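You operate a simulated robot arm through the tools that you are given. There is no shell and no other tool. Be economical: measure what you need, move in short steps, check, and stop when the job is done.

You run a simulated two-armed robot. Do the job below in one go: nothing can be reset, and whatever is moved stays where it is left.

JOB
Hold the gauge bar, pull off the black cap and fit the green one.
Fine: stand the black cap on the teal bench between the hub and the purple spacers.
Where things are to end (x, y in the base frame): black cap within 60 mm of [610, -30].

Only the result counts: the job must be done as asked and must still hold three seconds after the hand-in. Knocking over, shifting, dropping, spilling or breaking anything else fails it. A push-on lid holds only when it is set on centred and level and pressed home; a screw cap is set on level and turned clockwise until tight.

ROBOT AND FRAMES
Two 7-joint arms with two-finger parallel grippers on one trunk, on a base that drives. Base frame: it is fixed to the floor where the robot stands at the start and does not move with it; the origin is under the middle of the robot, x ahead of it, y to its left, z up; the surface under the hand at the start is at about z = 800. Units: mm, degrees, N and s.
The left shoulder is at the start at [60, 143, 926], the right one opposite. With the tool pointing down near the work surface each hand reaches from about 320 to 740 mm from the robot's upright axis, wherever it stands, measured 20 degrees to its own side. Places, roughly: bench with a teal top [600, 200, 800]; spigot of the gauge bar [500, 0, 800]. Payload 1.57 kg a hand.
Tool frame (each hand has its own): the origin (TCP) lies between the finger pads and is the grasp point; the fingertips stand 30 mm ahead of it; z points along the fingers, y is the line along which they close. Largest opening 110 mm; finger width 24, thickness 12; the body of the gripper, 48 by 112 mm, starts 78 mm behind the TCP.
Orientation is that of the tool frame in the base frame, as [roll, pitch, yaw] about the fixed x, y, z axes, in that order (R = Rz(yaw) Ry(pitch) Rx(roll)). With the fingers straight down and closing along the base's y, the tool's x points along the base's -x, its y along +y and its z along -z.

CONTROLS
- The arms move only by the tool apply_moves. It takes "left_deltas", "right_deltas" or both (then of equal length, played together; a hand with none holds still); each is a list of rows, each an object (a shift or turn left out is 0, a gripper value left out holds the last) with "dp": the shift along the base's x, y, z in mm, a list of three; "angular": the turn, a rotation vector about the base's x, y, z in degrees, a list of three; "claw": the opening, from 0 (shut) to 1 (fully open). In form: [{"dp": [tx, ty, tz], "angular": [wx, wy, wz], "claw": claw}, ...]. A call has 1 to 8 rows; each row shifts and turns the commanded pose from where the row before left it. A row lasts 0.2 s, in which the tool goes at most 50 mm and 8.6 degrees; a call with a longer step from one row to the next is refused whole, and so is a gripper value outside its range. Where a pose cannot be reached the arm comes as near as it can. A force on the tool above 90 N (or 10 N above the force at the start of the call, whichever is more), or a blocked arm, ends the call early, and 0.2 s more pass. The fingers move at their own pace (about 45 mm/s each) and stop on an object; they squeeze with about 25 N. The grip force told is the motor's: it shows also when the fingers shut on nothing. Time passes only in rows, and 0.2 s behind the last, so rows that do not move let the fingers close. The reply holds the time, the measured pose of the TCP, the force on the tool along the base axes, the opening and the grip force, in the units named above and with some noise, with the torque about the TCP (base axes, N m) and any sound that the robot's microphone picked up, and new pictures: "views" is both (left out), scene, wrist or none (wrist: the cameras of the hands that moved).
- Cameras (640 x 400 px; columns grow to the right, rows downward): "scene" is now at [40, -10.6, 1538.2]; the picture's right is [0.01, -1.00, 0.00], its down [-0.83, -0.01, -0.56] and it looks along [0.56, 0.01, -0.83] (base axes); focal length 288 px, centre (320, 200). "left" rides on the left gripper at [70, -16, -141] in its tool frame; the picture's right is [0.23, 0.97, 0.00], its down [-0.86, 0.20, -0.48] and it looks along [-0.47, 0.11, 0.88] (tool axes); focal length 222 px, centre (320, 200). "right" rides on the right gripper at [70, 16, -141] in its tool frame; the picture's right is [-0.23, 0.97, 0.00], its down [-0.85, -0.20, -0.48] and it looks along [-0.47, -0.11, 0.88] (tool axes); focal length 222 px, centre (320, 200).
- slide_trunk(by): slides the trunk up (or, below 0, down) by that many mm; the arms and the scene camera ride with it, the base frame stays. It gives what a move gives, with no picture.
- roll_base(legs): drives the robot by 1 to 6 legs, each [ahead, left, turn to the left] in mm, mm and degrees, along the robot's own axes; the way and the turn of a leg run together, so that a leg with both is an arc; at most 1500 mm and 180 degrees a leg. The arms and the cameras ride along, it lands a little off, and it stops where it bumps. It gives what a move gives, and a new picture of the scene camera.
- aim_head(pan, tilt): turns the head with the scene camera to pan (to the left, within 86 degrees either way) and tilt (down, from -29 to 69), counted from straight ahead of the robot. It gives what a move gives, and a new picture of the scene camera.
- probe_pixels(camera, pixels): there is no depth. For up to 12 entries [column, row, z] of the newest picture of that camera ("zoom" is the newest enlarged one), the place [x, y] in the base frame at which the ray of that pixel passes the height z, good to about 2 mm, but the place of the scene camera against the robot may be out by one fixed shift of up to 18 mm in any direction. It takes no simulated time.
- close_up(camera, box): a new picture of the part [left, top, right, bottom] of that camera's present view, enlarged. It takes no simulated time.
- finish_job(): hands the job in; it is judged then, once.

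Work in short steps. Measure before you move; look again where a grasp or a placing could have gone wrong, and mend it. You have 80 turns and 260 pictures in all, those below and enlarged ones among them. Open the grippers and draw the arms clear of the work before you hand the job in, unless the task says otherwise; then end with one line.

The tools are called after "Call:" as name(argument=value, ...) on one line, values as JSON. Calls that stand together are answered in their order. apply_moves: Moves the arms, as the interface text tells. Its arguments: {"type":"object","properties":{"left_deltas":{"type":"array"},"right_deltas":{"type":"array"},"views":{"type":"string","enum":["both","scene","wrist","none"]}},"required":[]} The other tools are called the same way: slide_trunk (by) slides the trunk up or down; roll_base (legs) drives the base; aim_head (pan, tilt) turns the head that bears the scene camera; probe_pixels (camera, pixels) gives the place at which the rays of pixels pass given heights; close_up (camera, box) takes an enlarged picture of a part of a camera's view; finish_job () hands the job in.

At the start:

```text
t: 0.0
left_ee_pos: [477.1, 185.1, 1036.1]
left_tool_rot: [-179.9, 0.0, -180.0]
left_ft_force: [-0.6, 0.5, -0.1]
left_ft_torque: [0.04, -0.06, 0.0]
left_opening: 110.1
left_gripper_force: 0.1
right_ee_pos: [413.5, -205.0, 1102.9]
right_tool_rot: [179.9, 0.0, 179.9]
right_ft_force: [1.0, 0.7, 0.5]
right_ft_torque: [0.01, -0.02, 0.02]
right_opening: 109.8
right_gripper_force: 0.1
trunk travel left (down, up): [-525.0, 65.0]
robot x, y, heading: [-1.7, 0.1, -0.1]
head pan, tilt: [0.7, 55.7]
```

scene: 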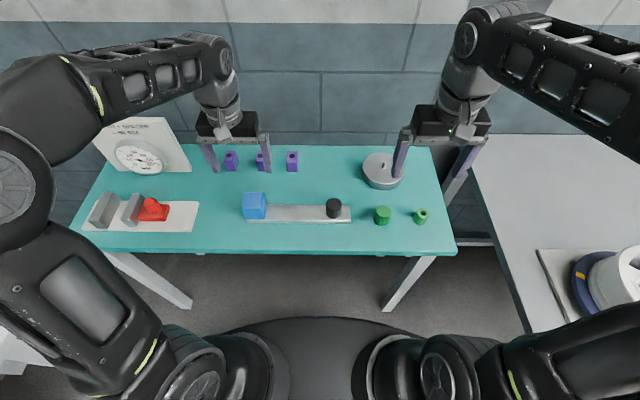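
right: 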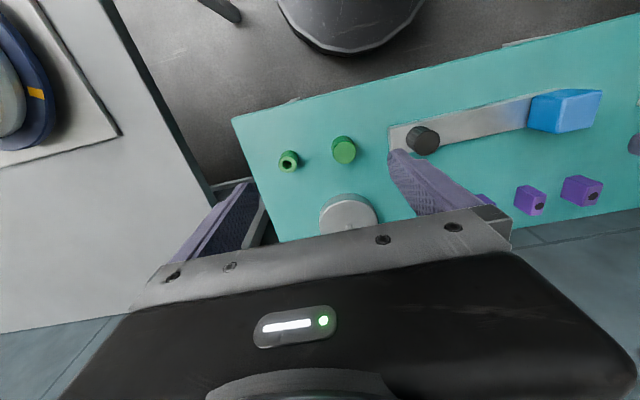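
left: 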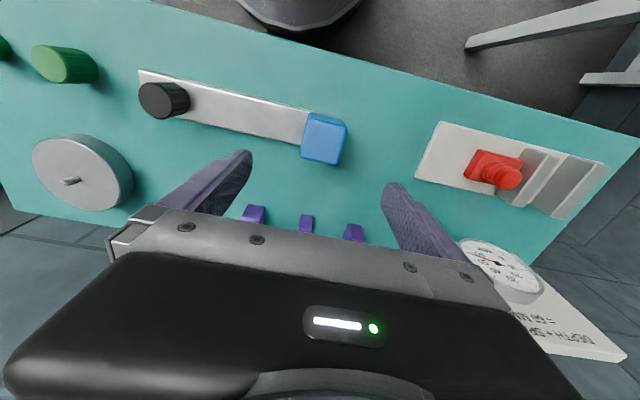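

The scene shows the gauge bar with the black cap at (333,208), green parts at (382,215) and (420,216), and a placard at (145,145). I'll enlarge those first.

Call:
close_up(camera="scene", box=[230, 140, 450, 260])

Call:
close_up(camera="scene", box=[70, 110, 310, 250])

Call:
close_up(camera="right", box=[230, 70, 630, 250])

Call:
close_up(camera="left", box=[420, 220, 640, 380])

```text
2.91 times, centred on (340, 200) of scene
```

zoom: 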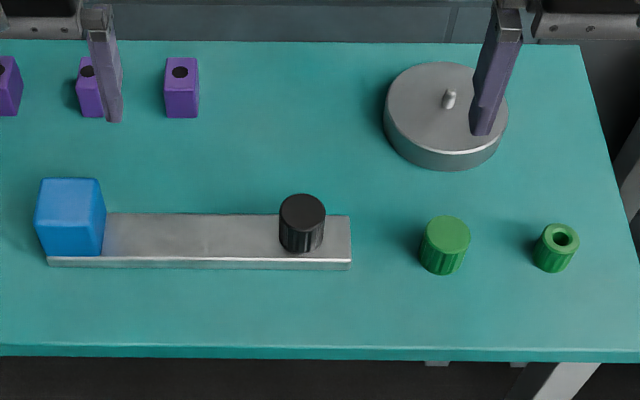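

```text
2.67 times, centred on (190, 180) of scene
```

zoom: 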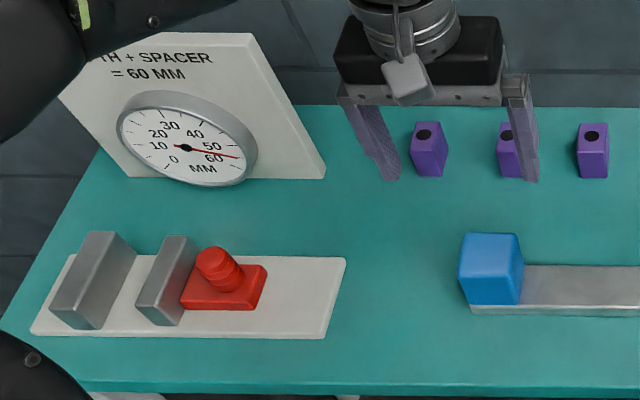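

```text
1.60 times, centred on (430, 160) of right
```

zoom: 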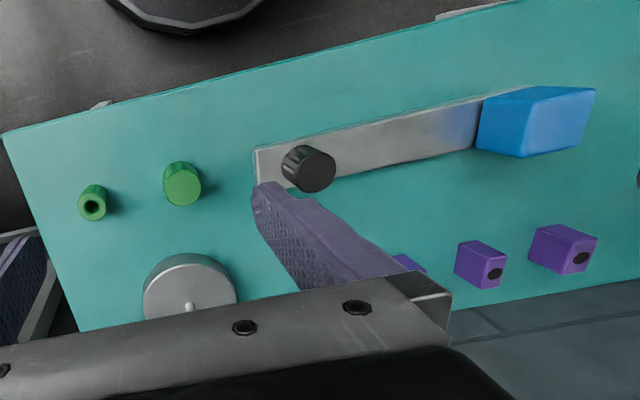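

```text
2.50 times, centred on (530, 300) of left
```

zoom: 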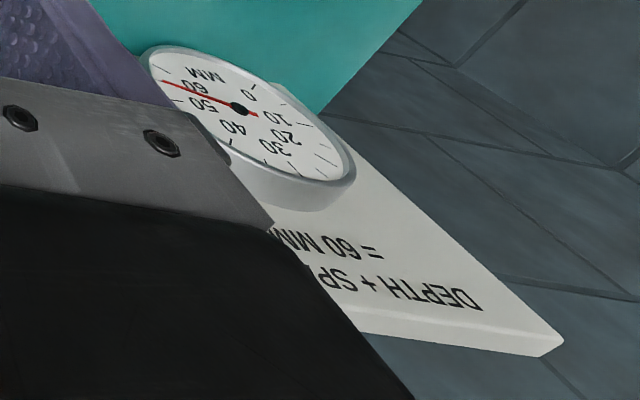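

The larger ribbed green part matches the black cap; the small one is a ring with a hole. I'll probe the same features from both wrist cameras: cap, bar ends, block and green cap.

Call:
probe_pixels(camera="right", pixels=[[343, 152, 800], [343, 152, 830], [424, 141, 800], [424, 141, 840], [289, 162, 830], [390, 128, 810], [392, 158, 810], [556, 130, 850], [348, 215, 820]])

Call:
probe_pixels(camera="left", pixels=[[160, 100, 800], [160, 100, 840], [60, 64, 830], [322, 140, 800], [322, 140, 850], [140, 70, 810], [138, 97, 810], [306, 114, 850], [346, 122, 850], [300, 157, 850], [338, 165, 850]])

Call:
probe_pixels(camera="scene", pixels=[[333, 203, 840], [382, 210, 830], [333, 226, 800], [382, 233, 800], [350, 220, 810], [350, 205, 810], [247, 223, 810]])

Call:
close_up(camera="left", box=[20, 30, 360, 220])

```text
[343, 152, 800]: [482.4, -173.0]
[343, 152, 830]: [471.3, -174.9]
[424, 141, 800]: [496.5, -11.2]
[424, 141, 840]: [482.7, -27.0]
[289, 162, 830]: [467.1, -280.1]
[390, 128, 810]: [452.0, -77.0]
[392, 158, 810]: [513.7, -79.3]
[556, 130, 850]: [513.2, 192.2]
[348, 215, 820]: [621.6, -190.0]
```

```text
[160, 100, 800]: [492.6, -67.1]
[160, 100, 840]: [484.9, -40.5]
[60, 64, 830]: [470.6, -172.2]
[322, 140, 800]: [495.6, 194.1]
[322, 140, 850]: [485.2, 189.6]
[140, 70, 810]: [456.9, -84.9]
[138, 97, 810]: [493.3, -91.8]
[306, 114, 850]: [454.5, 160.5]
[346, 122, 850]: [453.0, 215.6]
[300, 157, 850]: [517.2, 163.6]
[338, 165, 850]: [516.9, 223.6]
```

```text
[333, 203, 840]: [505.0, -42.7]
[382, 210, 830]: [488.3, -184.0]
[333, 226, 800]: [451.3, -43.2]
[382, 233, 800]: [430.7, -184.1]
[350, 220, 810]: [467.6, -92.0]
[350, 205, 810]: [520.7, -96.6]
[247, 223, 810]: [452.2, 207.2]
```

```text
1.88 times, centred on (190, 125) of left
```

zoom: 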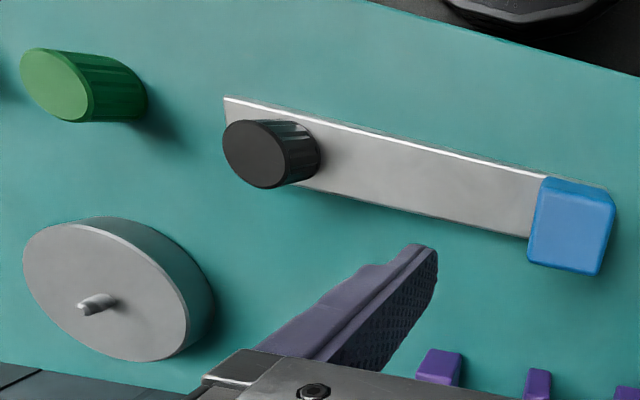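

Triangulating gives the black cap top at about z 860 near (480,-32), and the bar runs along y from -85 to 215 with x 460–510. I'll turn both hands so the fingers close along x, with cameras facing outward.

Call:
apply_moves(left_deltas=[{"angular": [0, 0, -8.5]}, {"angular": [0, 0, -8.5]}, {"angular": [0, 0, -8.5]}, {"angular": [0, 0, -8.5]}, {"angular": [0, 0, -8.5]}, {"angular": [0, 0, -8.5]}, {"angular": [0, 0, -8.5]}, {"angular": [0, 0, -8.5]}], right_deltas=[{"dp": [5, 0, 0], "angular": [0, 0, 8.5]}, {"dp": [5, 0, 0], "angular": [0, 0, 8.5]}, {"dp": [5, 0, 0], "angular": [0, 0, 8.5]}, {"dp": [5, 0, 0], "angular": [0, 0, 8.5]}, {"dp": [5, 0, 0], "angular": [0, 0, 8.5]}, {"dp": [5, 0, 0], "angular": [0, 0, 8.5]}, {"dp": [5, 0, 0], "angular": [0, 0, 8.5]}, {"dp": [5, 0, 0], "angular": [0, 0, 8.5]}], views="none")

Call:
apply_moves(left_deltas=[{"angular": [0, 0, -8]}, {"angular": [0, 0, -8]}, {"angular": [0, 0, -6]}, {}], right_deltas=[{"dp": [6, 0, -20], "angular": [0, 0, 8]}, {"dp": [6, 0, -20], "angular": [0, 0, 8]}, {"dp": [6, 0, -20], "angular": [0, 0, 6]}, {}])

```text
t: 1.8
left_ee_pos: [476.3, 185.1, 1036.4]
left_tool_rot: [-180.0, 0.0, 111.8]
left_ft_force: [-0.9, -0.1, -0.3]
left_ft_torque: [-0.03, 0.01, 0.0]
left_opening: 110.0
left_gripper_force: 0.1
right_ee_pos: [453.2, -203.8, 1103.4]
right_tool_rot: [-180.0, -0.1, -111.9]
right_ft_force: [0.7, -0.6, 0.8]
right_ft_torque: [0.01, -0.01, -0.03]
right_opening: 110.1
right_gripper_force: 0.1
trunk travel left (down, up): [-525.0, 65.0]
robot x, y, heading: [-0.4, -1.0, -0.1]
head pan, tilt: [0.7, 55.7]
```

```text
t: 2.8
left_ee_pos: [476.2, 184.9, 1035.4]
left_tool_rot: [180.0, 0.1, 90.0]
left_ft_force: [-0.4, -0.1, -0.1]
left_ft_torque: [-0.01, 0.03, 0.0]
left_opening: 110.2
left_gripper_force: 0.0
right_ee_pos: [470.4, -205.2, 1042.6]
right_tool_rot: [179.9, 0.1, -90.0]
right_ft_force: [-0.4, 0.3, -0.3]
right_ft_torque: [0.0, 0.01, 0.01]
right_opening: 109.9
right_gripper_force: 0.1
trunk travel left (down, up): [-525.0, 65.0]
robot x, y, heading: [-4.3, -1.6, 0.1]
head pan, tilt: [0.7, 55.7]
```

scene: 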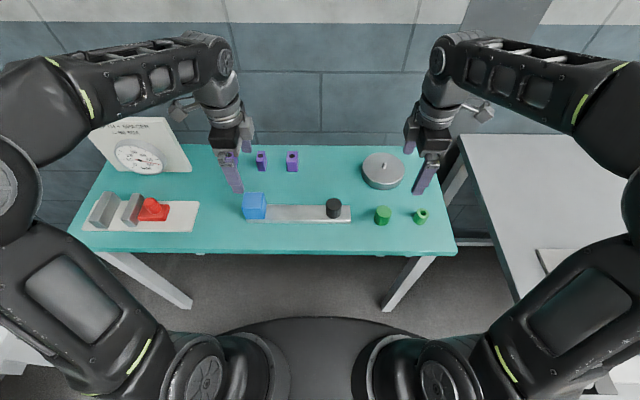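
right: 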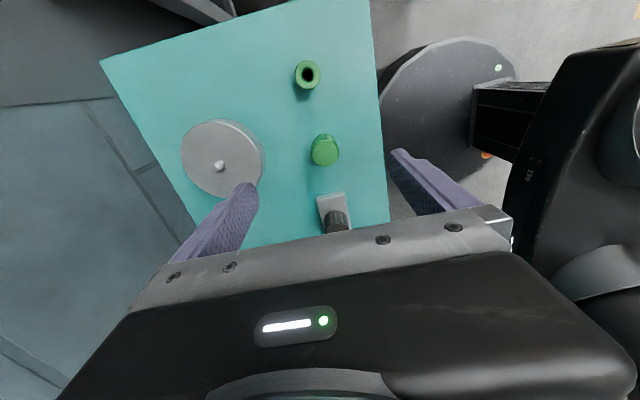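
left: 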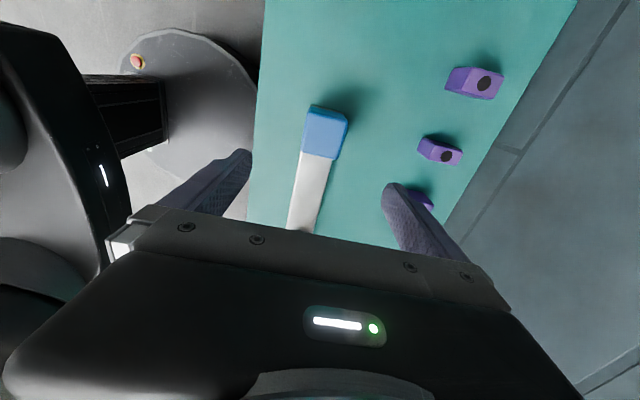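

The left picture shows the block at (325,135) and the bar edges at about (292,200) and (322,200); I probe these and the caps in the right view.

Call:
probe_pixels(camera="left", pixels=[[293, 200, 815], [322, 200, 815], [302, 152, 815], [309, 105, 850], [349, 120, 850], [303, 150, 850], [336, 160, 850]])

Call:
probe_pixels(camera="right", pixels=[[325, 151, 840], [325, 151, 850], [336, 222, 860], [317, 197, 815], [343, 192, 815], [220, 165, 820], [308, 75, 830]])

Call:
close_up(camera="right", box=[260, 40, 420, 240])

Call:
close_up(camera="left", box=[240, 80, 400, 240])

```text
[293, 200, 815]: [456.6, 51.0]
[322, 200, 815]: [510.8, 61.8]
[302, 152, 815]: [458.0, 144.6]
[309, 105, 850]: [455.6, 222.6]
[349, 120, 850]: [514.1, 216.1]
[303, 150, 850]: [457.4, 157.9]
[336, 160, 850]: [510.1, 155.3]
```

```text
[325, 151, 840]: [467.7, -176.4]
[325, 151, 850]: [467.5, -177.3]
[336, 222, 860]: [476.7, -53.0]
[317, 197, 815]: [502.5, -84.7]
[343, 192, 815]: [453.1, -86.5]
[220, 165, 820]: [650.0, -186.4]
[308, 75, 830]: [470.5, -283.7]
```

```text
2.00 times, centred on (340, 140) of right
```

zoom: 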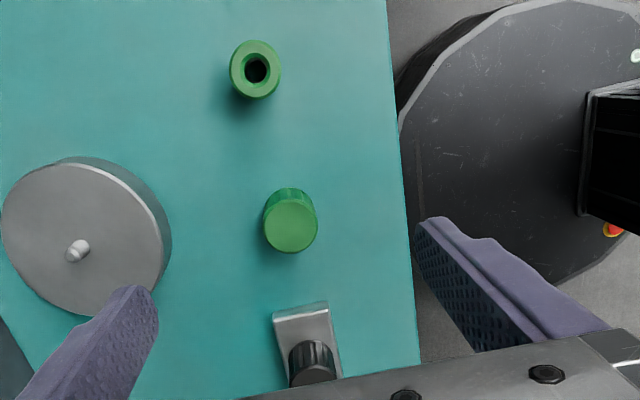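

```text
2.50 times, centred on (320, 160) of left
```

zoom: 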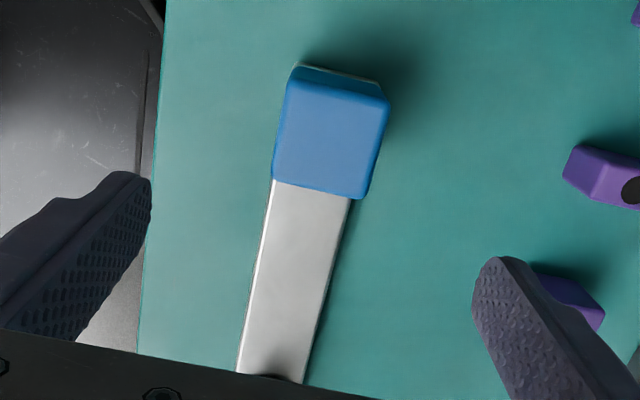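

Bar centreline is near x 482, width about 52. I move the left hand over the bar at y≈60 in steps and take the right hand over the green cap for a better fix.

Call:
apply_moves(left_deltas=[{"dp": [2, -30, -10]}, {"dp": [2, -30, -20]}, {"dp": [2, -30, -20]}, {"dp": [0, -30, -30]}, {"dp": [0, 0, -30]}, {}], right_deltas=[{"dp": [0, 8, -15]}, {"dp": [0, 8, -15]}, {"dp": [0, 8, -15]}, {"dp": [0, 4, -15]}, {"dp": [0, 0, -15]}, {}])

```text
t: 4.2
left_ee_pos: [482.8, 63.9, 925.2]
left_tool_rot: [179.9, 0.0, 90.0]
left_ft_force: [0.1, -0.9, -0.6]
left_ft_torque: [0.02, -0.05, 0.0]
left_opening: 110.2
left_gripper_force: 0.0
right_ee_pos: [471.4, -176.8, 968.7]
right_tool_rot: [179.9, 0.0, -90.1]
right_ft_force: [0.5, 0.0, -0.5]
right_ft_torque: [-0.03, -0.03, 0.0]
right_opening: 109.9
right_gripper_force: 0.1
trunk travel left (down, up): [-525.0, 65.0]
robot x, y, heading: [0.3, 0.5, 0.2]
head pan, tilt: [0.7, 55.7]
```

scene: 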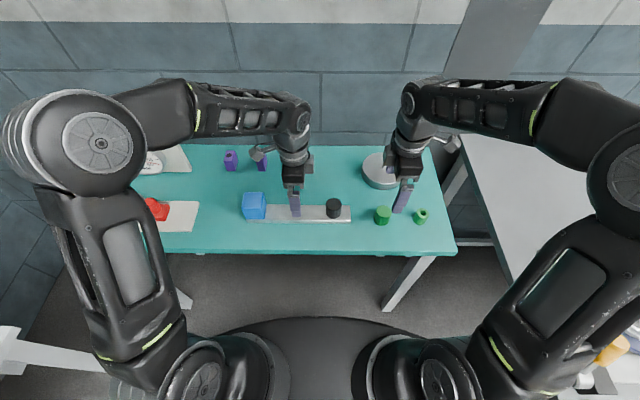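
right: 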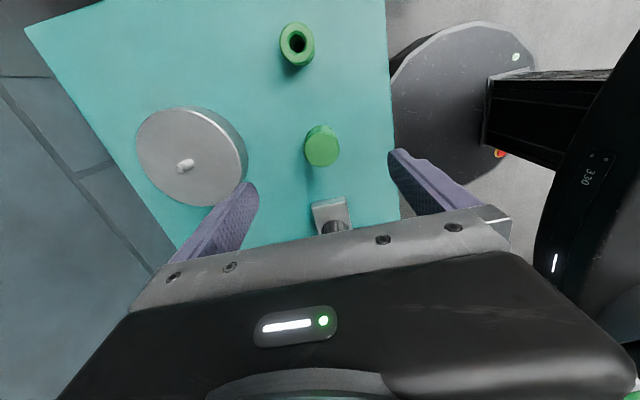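
left: 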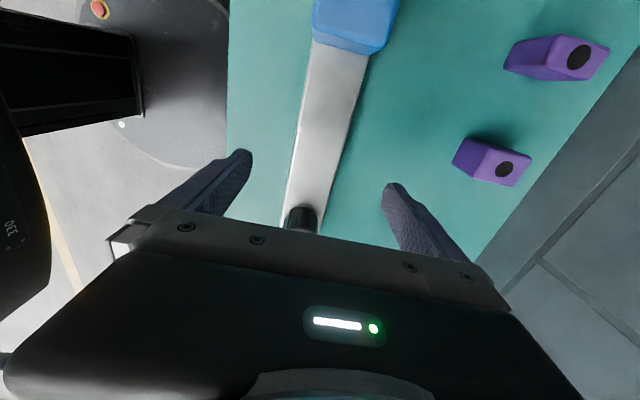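

Bar edges in the left view are about (293,170) and (338,165); the green cap top is at about (322,147) in the right view.

Call:
probe_pixels(camera="left", pixels=[[293, 170, 815], [337, 170, 815], [312, 40, 815], [367, 52, 815], [304, 100, 815], [354, 100, 815]])

Call:
probe_pixels(camera="right", pixels=[[322, 147, 830], [322, 147, 850], [304, 148, 840], [340, 146, 840], [322, 167, 840], [322, 127, 840]])

Call:
close_up(camera="left", box=[230, 60, 430, 240])

Call:
close_up(camera="right", box=[240, 100, 400, 240])

```text
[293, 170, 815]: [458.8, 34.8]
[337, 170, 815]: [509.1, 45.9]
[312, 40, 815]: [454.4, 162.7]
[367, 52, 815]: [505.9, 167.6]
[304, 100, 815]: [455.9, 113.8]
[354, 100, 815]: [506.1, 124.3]
```

```text
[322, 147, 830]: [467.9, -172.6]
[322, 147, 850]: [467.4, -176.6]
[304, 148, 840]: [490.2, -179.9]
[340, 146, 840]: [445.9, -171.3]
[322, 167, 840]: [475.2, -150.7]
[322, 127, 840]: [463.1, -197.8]
```

```text
2.22 times, centred on (330, 150) of left
```

zoom: 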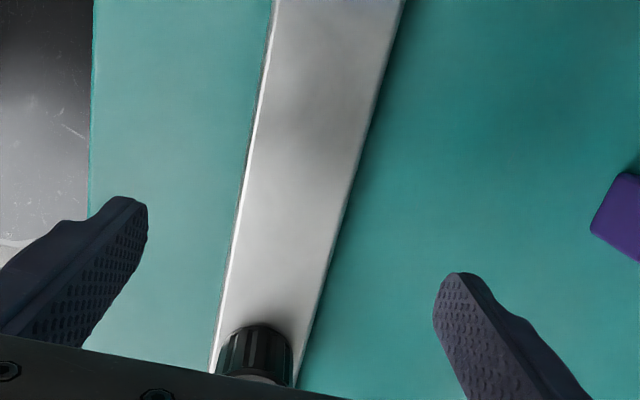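

```text
2.86 times, centred on (320, 170) of right
```

zoom: 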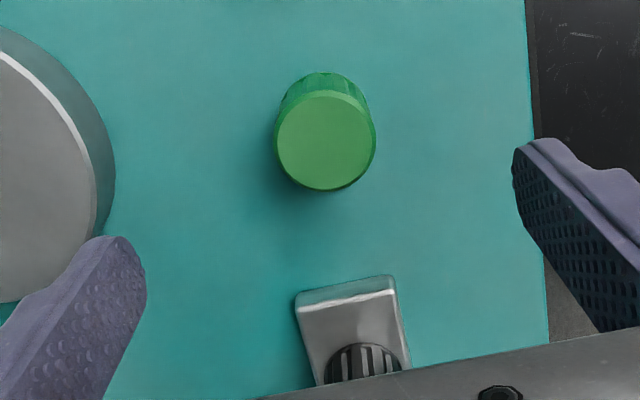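

Bar centre at x≈483, and the left hand is already aligned. I lower the left hand in steps to z≈836 without gripping yet; the right stays.

Call:
apply_moves(left_deltas=[{"dp": [0, -8, -25]}, {"dp": [0, 0, -25]}, {"dp": [0, 0, -20]}, {"dp": [0, 0, -14]}, {"dp": [0, 0, -5]}, {}], views="wrist")

```text
t: 5.6
left_ee_pos: [483.7, 56.6, 836.7]
left_tool_rot: [-179.8, 0.0, 90.0]
left_ft_force: [0.9, 0.8, -0.3]
left_ft_torque: [0.04, 0.01, 0.0]
left_opening: 110.0
left_gripper_force: 0.0
right_ee_pos: [472.1, -177.7, 969.2]
right_tool_rot: [179.9, 0.0, -89.9]
right_ft_force: [-0.5, 0.3, 0.3]
right_ft_torque: [-0.01, 0.0, 0.03]
right_opening: 110.0
right_gripper_force: 0.0
trunk travel left (down, up): [-525.0, 65.0]
robot x, y, heading: [-1.3, 2.7, 0.2]
head pan, tilt: [0.7, 55.7]
```

left: 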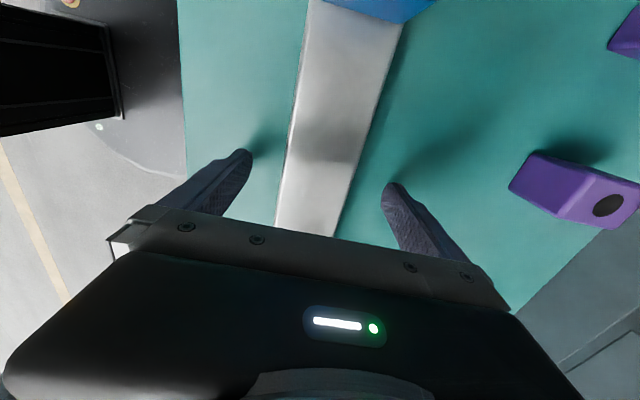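

Tips stand either side of the bar near the bench. I close the left gripper nearly to the bar width, then fully.

Call:
apply_moves(left_deltas=[{"claw": 0.52}, {}, {}, {}], views="wrist")

```text
t: 6.6
left_ee_pos: [482.2, 57.8, 837.0]
left_tool_rot: [-180.0, 0.0, 90.0]
left_ft_force: [-1.7, -0.4, 0.5]
left_ft_torque: [0.0, 0.06, 0.0]
left_opening: 59.0
left_gripper_force: 0.9
right_ee_pos: [472.2, -177.3, 968.4]
right_tool_rot: [179.9, 0.0, -89.9]
right_ft_force: [1.0, 1.2, 0.0]
right_ft_torque: [-0.02, -0.02, 0.02]
right_opening: 110.1
right_gripper_force: 0.1
trunk travel left (down, up): [-525.0, 65.0]
robot x, y, heading: [-1.8, -0.1, -0.0]
head pan, tilt: [0.7, 55.7]
```

left: 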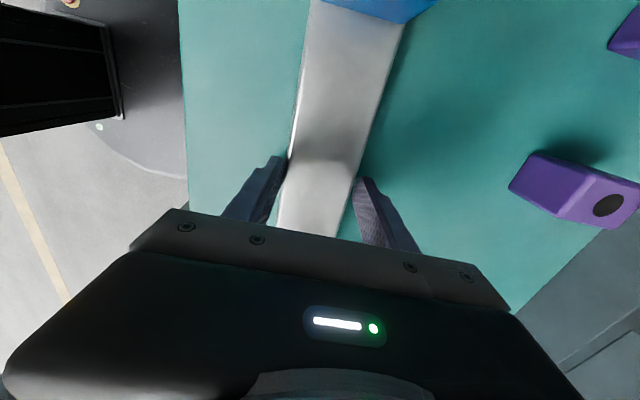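

Both fingers are nearly touching, about centred. Closing fully.

Call:
apply_moves(left_deltas=[{"claw": 0.0}, {}, {}, {}], right_deltas=[{"dp": [3, 12, 0]}, {"dp": [3, 20, 0]}, {"dp": [3, 20, 0]}, {"dp": [0, 0, 0]}])

```text
t: 7.6
left_ee_pos: [481.7, 56.5, 837.8]
left_tool_rot: [-180.0, 0.0, 90.1]
left_ft_force: [-0.9, -0.5, 0.6]
left_ft_torque: [-0.02, 0.1, 0.3]
left_opening: 55.6
left_gripper_force: 24.3
right_ee_pos: [479.9, -125.1, 968.2]
right_tool_rot: [180.0, 0.0, -90.2]
right_ft_force: [0.0, 0.2, 0.1]
right_ft_torque: [0.0, 0.02, 0.01]
right_opening: 110.0
right_gripper_force: 0.1
trunk travel left (down, up): [-525.0, 65.0]
robot x, y, heading: [-0.2, -0.9, -0.2]
head pan, tilt: [0.7, 55.7]
```

scene: 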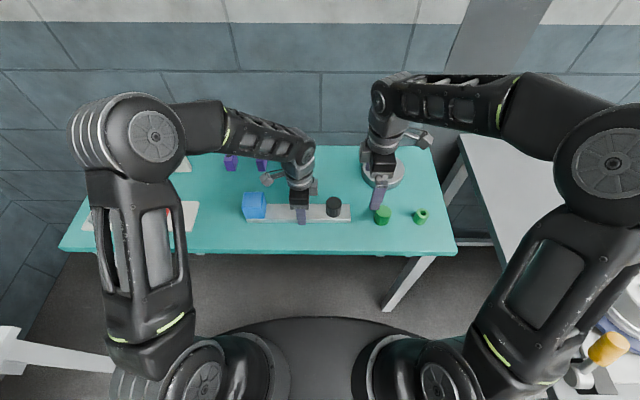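
right: 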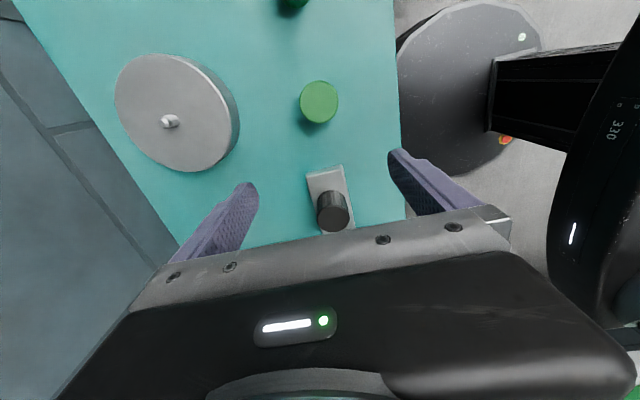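
left: 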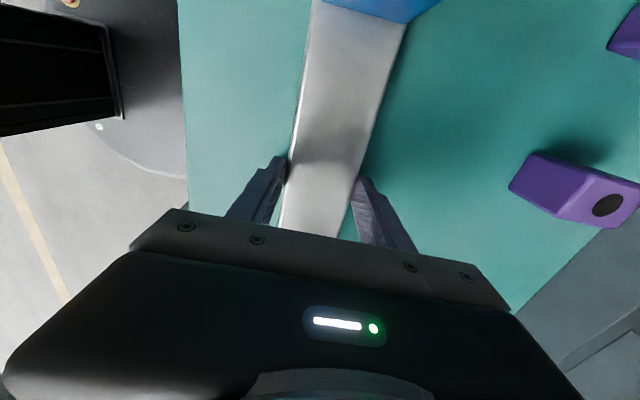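

Bar held (opening 55.6, 24 N). Now the right view shows the black cap top at about (333,217); I enlarge and probe it.

Call:
close_up(camera="right", box=[250, 70, 410, 240])

Call:
probe_pixels(camera="right", pixels=[[333, 215, 840], [333, 215, 850], [333, 215, 860], [333, 215, 870], [318, 215, 860], [349, 215, 860], [319, 105, 840], [319, 105, 850]])

```text
2.35 times, centred on (330, 155) of right
```

zoom: 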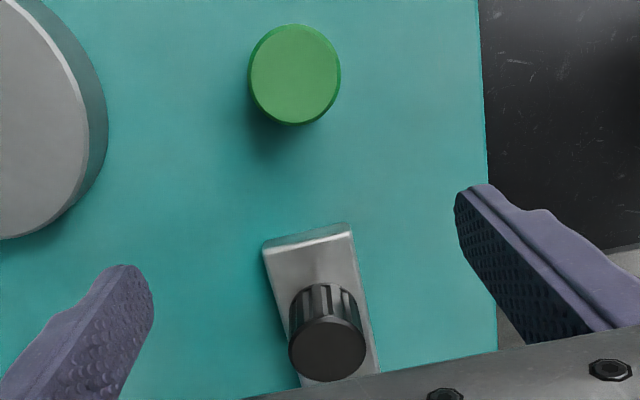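

```text
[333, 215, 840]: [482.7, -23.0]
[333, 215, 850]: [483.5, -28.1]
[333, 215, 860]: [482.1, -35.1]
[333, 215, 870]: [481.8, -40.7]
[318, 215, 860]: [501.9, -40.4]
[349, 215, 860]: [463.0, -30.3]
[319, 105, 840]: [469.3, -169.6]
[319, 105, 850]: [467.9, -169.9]
```

The cap top is at about (482,-32,860). I move the right hand above it at z≈930 and look again.

Call:
apply_moves(right_deltas=[{"dp": [1, 30, 0]}, {"dp": [1, 30, 0]}, {"dp": [0, 22, 0]}, {"dp": [0, 10, -15]}, {"dp": [0, 0, -20]}, {}])

```text
t: 9.0
left_ee_pos: [482.3, 56.7, 836.8]
left_tool_rot: [-179.9, -0.1, 90.0]
left_ft_force: [-1.2, -0.8, 1.2]
left_ft_torque: [-0.01, 0.05, 0.29]
left_opening: 55.8
left_gripper_force: 25.2
right_ee_pos: [483.3, -33.7, 932.7]
right_tool_rot: [180.0, 0.0, -90.2]
right_ft_force: [1.0, 0.1, -0.8]
right_ft_torque: [0.0, 0.01, -0.01]
right_opening: 110.0
right_gripper_force: 0.2
trunk travel left (down, up): [-525.0, 65.0]
robot x, y, heading: [2.9, 1.4, -0.2]
head pan, tilt: [0.7, 55.7]
```

scene: 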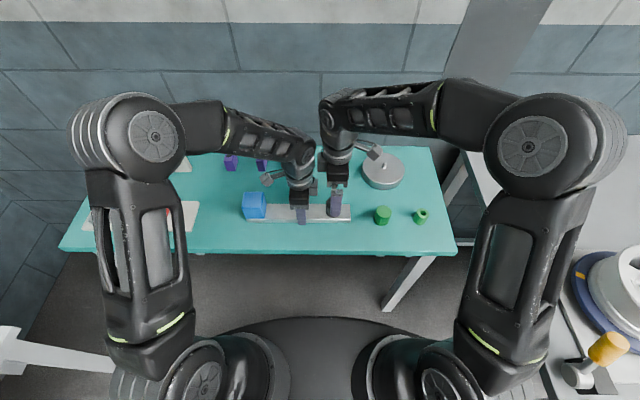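
right: 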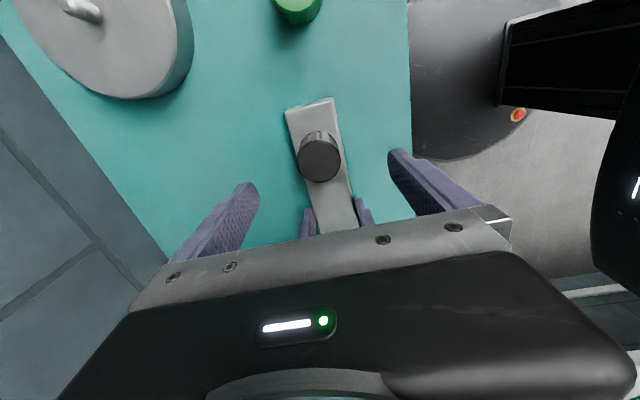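

The cap top is centred at about (319,159) now; probing for final x,y.

Call:
probe_pixels(camera="right", pixels=[[319, 158, 850], [319, 158, 860], [298, 160, 860], [341, 157, 860], [319, 179, 860], [319, 138, 860], [318, 97, 815], [285, 110, 815], [334, 99, 815]])

Call:
close_up(camera="right", box=[260, 80, 380, 200])

```text
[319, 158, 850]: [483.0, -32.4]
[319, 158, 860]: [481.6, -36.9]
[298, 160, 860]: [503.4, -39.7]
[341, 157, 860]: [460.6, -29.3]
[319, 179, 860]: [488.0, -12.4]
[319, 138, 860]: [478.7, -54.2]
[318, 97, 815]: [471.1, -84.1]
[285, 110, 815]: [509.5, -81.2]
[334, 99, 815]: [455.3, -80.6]
```

```text
3.33 times, centred on (320, 140) of right
```

zoom: 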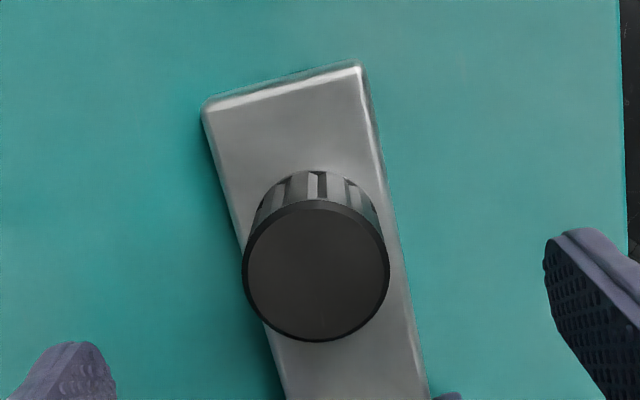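

Centre fixed at about (482,-34), top z≈862, diameter ~44. I lower the right hand to z≈851 around the cap.

Call:
apply_moves(right_deltas=[{"dp": [-1, 0, -25]}, {"dp": [0, 0, -25]}, {"dp": [0, 0, -20]}, {"dp": [0, 0, -11]}, {}, {}], views="wrist")

Call:
apply_moves(right_deltas=[{"claw": 0.44}, {}, {}, {}, {"claw": 0.0}, {}, {}], views="both")

```text
t: 10.4
left_ee_pos: [483.5, 56.7, 837.4]
left_tool_rot: [180.0, 0.1, 89.9]
left_ft_force: [-0.7, 0.0, 1.7]
left_ft_torque: [0.06, 0.05, 0.48]
left_opening: 55.6
left_gripper_force: 25.0
right_ee_pos: [481.3, -32.2, 852.5]
right_tool_rot: [179.9, 0.0, -90.1]
right_ft_force: [0.6, 0.5, -0.2]
right_ft_torque: [0.02, -0.01, 0.02]
right_opening: 110.0
right_gripper_force: 0.1
trunk travel left (down, up): [-525.0, 65.0]
robot x, y, heading: [0.1, 3.9, -0.0]
head pan, tilt: [0.7, 55.7]
```

right: 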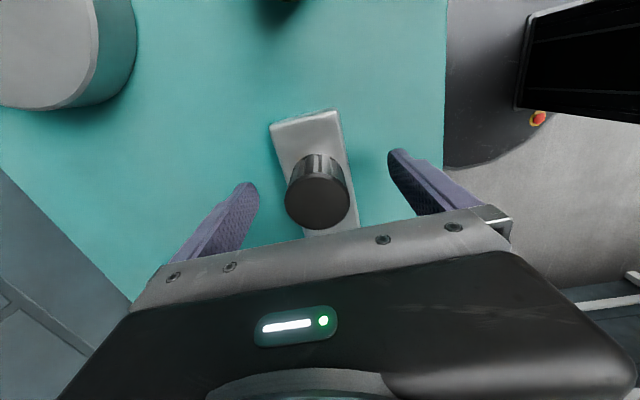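

```text
t: 12.0
left_ee_pos: [481.7, 57.1, 836.9]
left_tool_rot: [-179.8, 0.1, 90.0]
left_ft_force: [-9.8, 1.7, 8.9]
left_ft_torque: [0.15, 0.37, -0.36]
left_opening: 55.8
left_gripper_force: 25.3
right_ee_pos: [482.5, -33.3, 852.4]
right_tool_rot: [-179.9, 0.0, -90.1]
right_ft_force: [9.8, -0.6, -3.4]
right_ft_torque: [-0.04, -0.18, -0.21]
right_opening: 45.7
right_gripper_force: 24.8
trunk travel left (down, up): [-525.0, 65.0]
robot x, y, heading: [4.2, -1.5, 0.0]
head pan, tilt: [0.7, 55.7]
```

scene: 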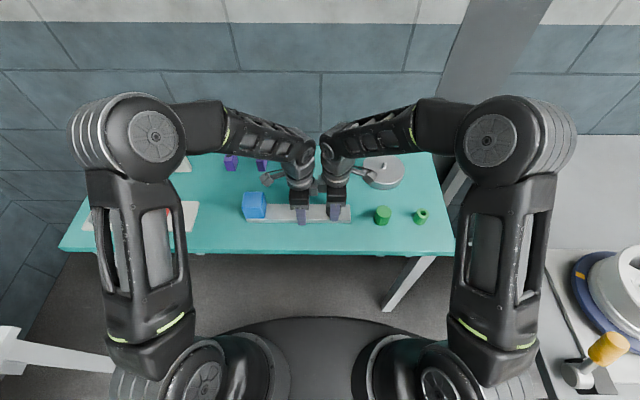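
right: 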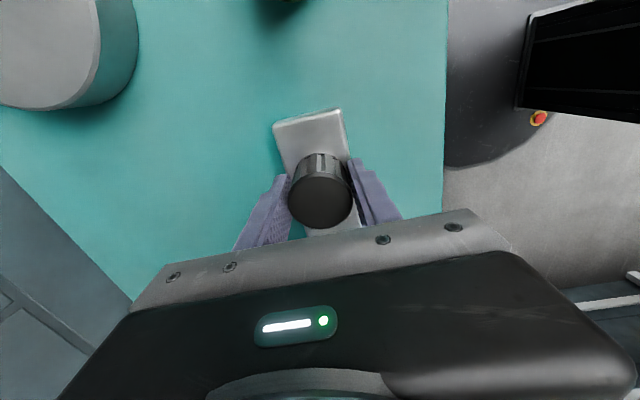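

Black cap gripped at 45.7 mm. Now I pull straight up in small steps while the left holds.

Call:
apply_moves(right_deltas=[{"dp": [1, 0, 2]}, {"dp": [0, 0, 3]}, {"dp": [0, 0, 3]}, {}], views="wrist")

```text
t: 13.0
left_ee_pos: [482.9, 56.0, 836.2]
left_tool_rot: [180.0, 0.1, 90.0]
left_ft_force: [-12.6, 0.7, 9.5]
left_ft_torque: [0.28, 0.57, -0.29]
left_opening: 55.9
left_gripper_force: 25.3
right_ee_pos: [482.3, -34.1, 861.3]
right_tool_rot: [180.0, 0.0, -90.0]
right_ft_force: [9.8, -2.4, -8.6]
right_ft_torque: [-0.06, -0.45, -0.16]
right_opening: 45.6
right_gripper_force: 25.4
trunk travel left (down, up): [-525.0, 65.0]
robot x, y, heading: [-5.1, 2.4, -0.1]
head pan, tilt: [0.7, 55.7]
```

right: 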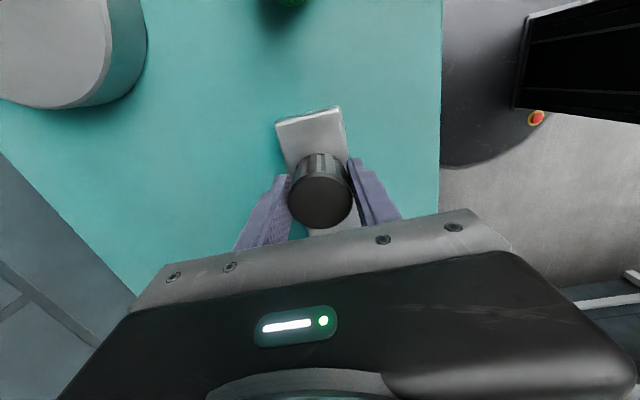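

The hand rose 9 mm with the cap still in it and only ~9 N of drag, so the cap slides off. I continue upward and check the bar.

Call:
apply_moves(right_deltas=[{"dp": [0, 0, 5]}, {"dp": [0, 0, 5]}, {"dp": [0, 0, 8]}, {"dp": [0, 0, 10]}, {"dp": [0, 0, 15]}, {}])

```text
t: 14.4
left_ee_pos: [483.4, 57.5, 836.7]
left_tool_rot: [-179.9, 0.0, 90.0]
left_ft_force: [1.9, 1.6, 0.0]
left_ft_torque: [-0.34, 0.07, -0.06]
left_opening: 55.6
left_gripper_force: 25.0
right_ee_pos: [482.6, -31.4, 903.6]
right_tool_rot: [179.9, 0.1, -89.9]
right_ft_force: [0.0, -0.6, -0.5]
right_ft_torque: [-0.02, 0.01, 0.03]
right_opening: 45.6
right_gripper_force: 24.8
trunk travel left (down, up): [-525.0, 65.0]
robot x, y, heading: [4.5, -1.2, -0.1]
head pan, tilt: [0.7, 55.7]
```

scene: 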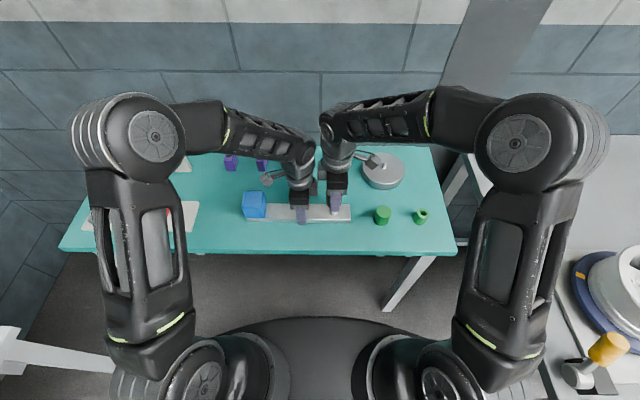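
right: 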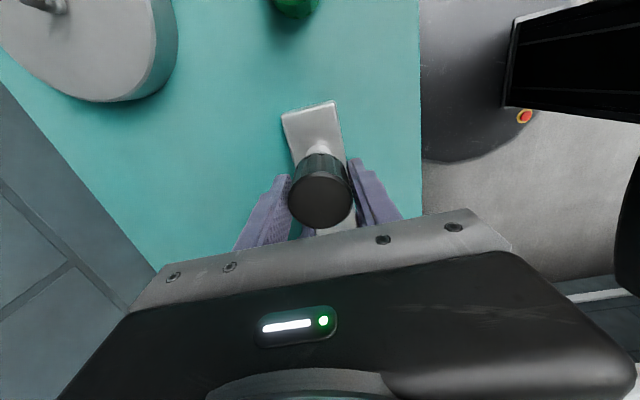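

The cap is off and the bare spigot is visible at (319,150). I carry the cap to (610,-35) above the bench at safe height.

Call:
apply_moves(right_deltas=[{"dp": [0, -2, 20]}, {"dp": [25, -1, 0]}, {"dp": [35, 0, 0]}, {"dp": [35, 0, 0]}, {"dp": [32, 0, 0]}, {"dp": [0, 0, -20]}, {}])

```text
t: 16.0
left_ee_pos: [483.8, 57.0, 837.7]
left_tool_rot: [-180.0, 0.0, 90.0]
left_ft_force: [0.0, 0.2, -0.3]
left_ft_torque: [0.08, 0.17, 0.14]
left_opening: 55.8
left_gripper_force: 24.5
right_ee_pos: [610.2, -36.2, 903.5]
right_tool_rot: [179.9, 0.0, -90.1]
right_ft_force: [-0.1, 0.0, 0.8]
right_ft_torque: [-0.01, -0.02, -0.01]
right_opening: 45.7
right_gripper_force: 25.3
trunk travel left (down, up): [-525.0, 65.0]
robot x, y, heading: [-1.1, -1.6, -0.1]
head pan, tilt: [0.7, 55.7]
```

scene: 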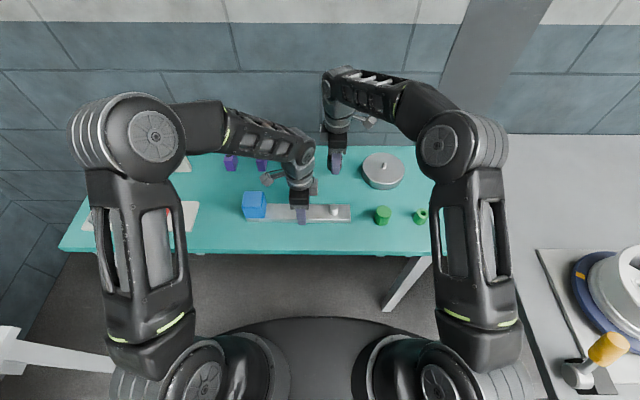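
right: 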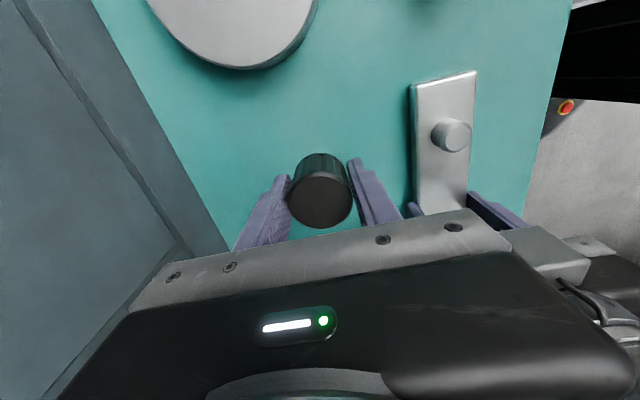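

The spigot is visible at (453,134). I probe it and lower the cap to just above the bench.

Call:
probe_pixels(camera="right", pixels=[[457, 134, 840], [457, 134, 830], [440, 138, 815], [412, 90, 815], [474, 72, 815], [160, 200, 800]])

Call:
apply_moves(right_deltas=[{"dp": [0, 0, -20]}, {"dp": [0, 0, -20]}, {"dp": [0, 0, -12]}, {"dp": [0, 0, -5]}, {}], views="wrist")

```text
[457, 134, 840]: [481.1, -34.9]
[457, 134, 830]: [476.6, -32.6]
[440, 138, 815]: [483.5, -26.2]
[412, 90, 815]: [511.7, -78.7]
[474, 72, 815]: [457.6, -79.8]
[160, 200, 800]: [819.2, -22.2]
```

```text
t: 17.2
left_ee_pos: [482.0, 58.4, 836.3]
left_tool_rot: [179.9, -0.1, 89.9]
left_ft_force: [-0.1, 0.1, 0.1]
left_ft_torque: [0.02, 0.08, -0.06]
left_opening: 55.6
left_gripper_force: 25.4
right_ee_pos: [609.5, -36.6, 845.7]
right_tool_rot: [179.9, 0.0, -90.1]
right_ft_force: [0.0, -0.7, -1.3]
right_ft_torque: [0.0, 0.0, 0.01]
right_opening: 45.6
right_gripper_force: 25.4
trunk travel left (down, up): [-525.0, 65.0]
robot x, y, heading: [-0.3, 0.8, -0.1]
head pan, tilt: [0.7, 55.7]
```

right: 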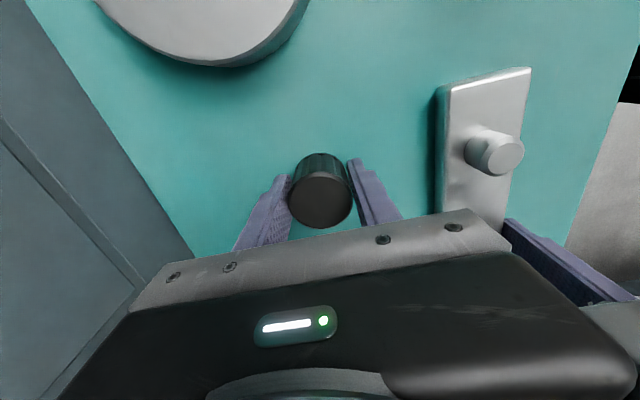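

No contact yet at z 845.7. I go down in 2 mm steps, watching the force.

Call:
apply_moves(right_deltas=[{"dp": [0, 0, -2]}, {"dp": [0, 0, -2]}, {"dp": [0, 0, -2]}, {}], views="none")

Call:
apply_moves(right_deltas=[{"dp": [0, 0, -1.5]}, {"dp": [0, 0, -1]}, {}], views="wrist")

```text
t: 18.2
left_ee_pos: [483.6, 57.3, 836.6]
left_tool_rot: [180.0, 0.0, 90.0]
left_ft_force: [-0.4, 0.3, 0.5]
left_ft_torque: [0.07, -0.02, -0.01]
left_opening: 55.9
left_gripper_force: 25.2
right_ee_pos: [609.0, -35.9, 839.7]
right_tool_rot: [179.9, 0.0, -90.1]
right_ft_force: [0.0, -0.6, 0.0]
right_ft_torque: [-0.01, -0.01, 0.0]
right_opening: 45.6
right_gripper_force: 24.7
trunk travel left (down, up): [-525.0, 65.0]
robot x, y, heading: [-0.7, 3.5, -0.2]
head pan, tilt: [0.7, 55.7]
```

```text
t: 19.0
left_ee_pos: [483.2, 56.3, 836.1]
left_tool_rot: [-180.0, 0.0, 90.0]
left_ft_force: [0.2, -0.8, 0.1]
left_ft_torque: [0.02, -0.04, 0.05]
left_opening: 55.8
left_gripper_force: 25.2
right_ee_pos: [609.5, -36.4, 837.6]
right_tool_rot: [179.9, 0.0, -89.9]
right_ft_force: [0.2, 0.6, -0.6]
right_ft_torque: [0.03, 0.0, 0.0]
right_opening: 45.6
right_gripper_force: 25.4
trunk travel left (down, up): [-525.0, 65.0]
robot x, y, heading: [1.4, -1.1, 0.5]
head pan, tilt: [0.7, 55.7]
```

right: 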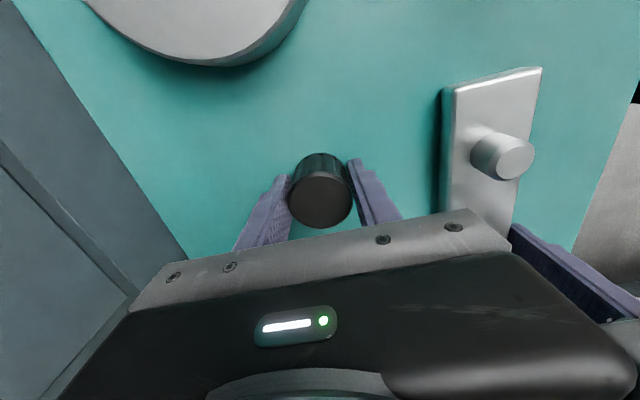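

Still no contact at 837.6; continuing in 1 mm steps.

Call:
apply_moves(right_deltas=[{"dp": [0, 0, -1]}, {"dp": [0, 0, -1]}, {}], views="none")

Call:
apply_moves(right_deltas=[{"dp": [0, 0, -1]}, {"dp": [0, 0, -1]}, {}], views="none")

```text
t: 19.8
left_ee_pos: [483.6, 57.6, 836.8]
left_tool_rot: [180.0, -0.1, 90.1]
left_ft_force: [0.4, -0.2, 0.0]
left_ft_torque: [-0.02, -0.05, 0.08]
left_opening: 55.6
left_gripper_force: 24.8
right_ee_pos: [608.9, -36.1, 834.7]
right_tool_rot: [179.9, -0.1, -90.0]
right_ft_force: [1.3, 0.5, -0.4]
right_ft_torque: [0.01, 0.06, 0.01]
right_opening: 45.5
right_gripper_force: 25.0
trunk travel left (down, up): [-525.0, 65.0]
robot x, y, heading: [0.8, 0.5, -0.0]
head pan, tilt: [0.7, 55.7]
```

```text
t: 20.6
left_ee_pos: [483.7, 57.1, 836.0]
left_tool_rot: [-180.0, 0.0, 90.1]
left_ft_force: [-0.4, -0.5, 0.7]
left_ft_torque: [-0.03, -0.04, 0.1]
left_opening: 55.8
left_gripper_force: 25.0
right_ee_pos: [610.2, -36.0, 833.4]
right_tool_rot: [179.9, 0.0, -90.1]
right_ft_force: [-0.2, -0.1, -0.4]
right_ft_torque: [0.02, -0.02, 0.0]
right_opening: 45.7
right_gripper_force: 24.9
trunk travel left (down, up): [-525.0, 65.0]
robot x, y, heading: [-2.9, 0.9, 0.3]
head pan, tilt: [0.7, 55.7]
```

Call:
apply_moves(right_deltas=[{"dp": [0, 0, -1]}, {"dp": [0, 0, -1]}, {}], views="none")

Call:
close_up(camera="right", box=[220, 110, 420, 240])

```text
t: 21.4
left_ee_pos: [483.7, 57.3, 837.3]
left_tool_rot: [-180.0, 0.0, 90.1]
left_ft_force: [0.4, -0.4, 0.3]
left_ft_torque: [-0.29, 0.02, 0.0]
left_opening: 55.7
left_gripper_force: 25.1
right_ee_pos: [610.0, -36.1, 832.2]
right_tool_rot: [-180.0, 0.0, -90.0]
right_ft_force: [-0.5, -1.8, 13.9]
right_ft_torque: [-0.03, 0.26, 0.01]
right_opening: 45.4
right_gripper_force: 25.2
trunk travel left (down, up): [-525.0, 65.0]
robot x, y, heading: [-1.4, 1.0, 0.0]
head pan, tilt: [0.7, 55.7]
```

```text
3.08 times, centred on (320, 175) of right
```

zoom: 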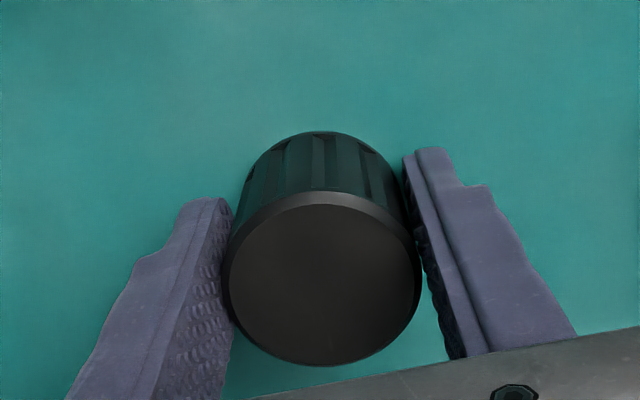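

Contact at z 832 (14 N): the cap stands on the bench. I relax 0.7 mm, open, and rise.

Call:
apply_moves(right_deltas=[{"dp": [0, 0, 0.7]}, {"claw": 0.6}, {}, {}, {}], views="none")

Call:
apply_moves(right_deltas=[{"claw": 0.85, "dp": [0, 0, 5]}, {"dp": [0, 0, 20]}, {"dp": [0, 0, 30]}, {"dp": [0, 0, 30]}, {"dp": [0, 0, 30], "claw": 1.0}, {}])

```text
t: 22.6
left_ee_pos: [484.1, 56.8, 837.3]
left_tool_rot: [-179.9, 0.0, 89.9]
left_ft_force: [-1.2, -0.2, 0.2]
left_ft_torque: [0.14, 0.04, 0.22]
left_opening: 56.0
left_gripper_force: 24.8
right_ee_pos: [608.8, -35.5, 831.5]
right_tool_rot: [179.9, 0.1, -90.1]
right_ft_force: [0.0, -0.1, -0.1]
right_ft_torque: [0.01, 0.01, -0.01]
right_opening: 66.0
right_gripper_force: 0.1
trunk travel left (down, up): [-525.0, 65.0]
robot x, y, heading: [-1.5, -2.3, 0.1]
head pan, tilt: [0.7, 55.7]
```

```text
t: 24.0
left_ee_pos: [483.5, 56.1, 836.7]
left_tool_rot: [-179.9, 0.0, 90.1]
left_ft_force: [-0.6, 0.5, 0.4]
left_ft_torque: [0.04, 0.06, -0.01]
left_opening: 55.7
left_gripper_force: 25.2
right_ee_pos: [609.0, -35.4, 948.1]
right_tool_rot: [179.9, 0.1, -90.1]
right_ft_force: [0.7, -0.8, 0.0]
right_ft_torque: [0.01, 0.01, -0.03]
right_opening: 110.3
right_gripper_force: 0.2
trunk travel left (down, up): [-525.0, 65.0]
robot x, y, heading: [-1.7, -0.5, -0.1]
head pan, tilt: [0.7, 55.7]
```

scene: 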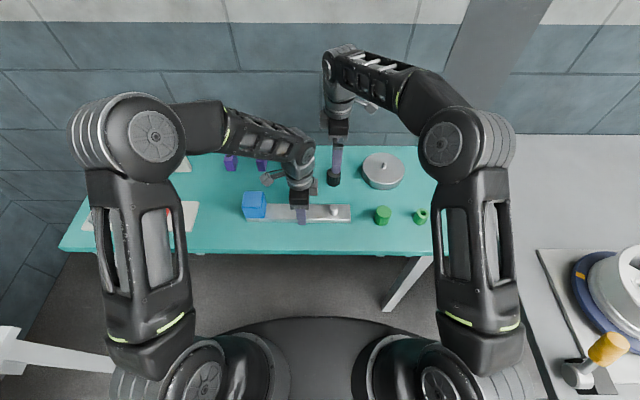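
right: 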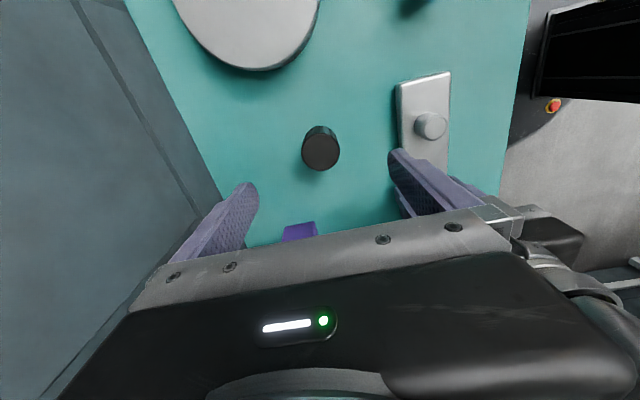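

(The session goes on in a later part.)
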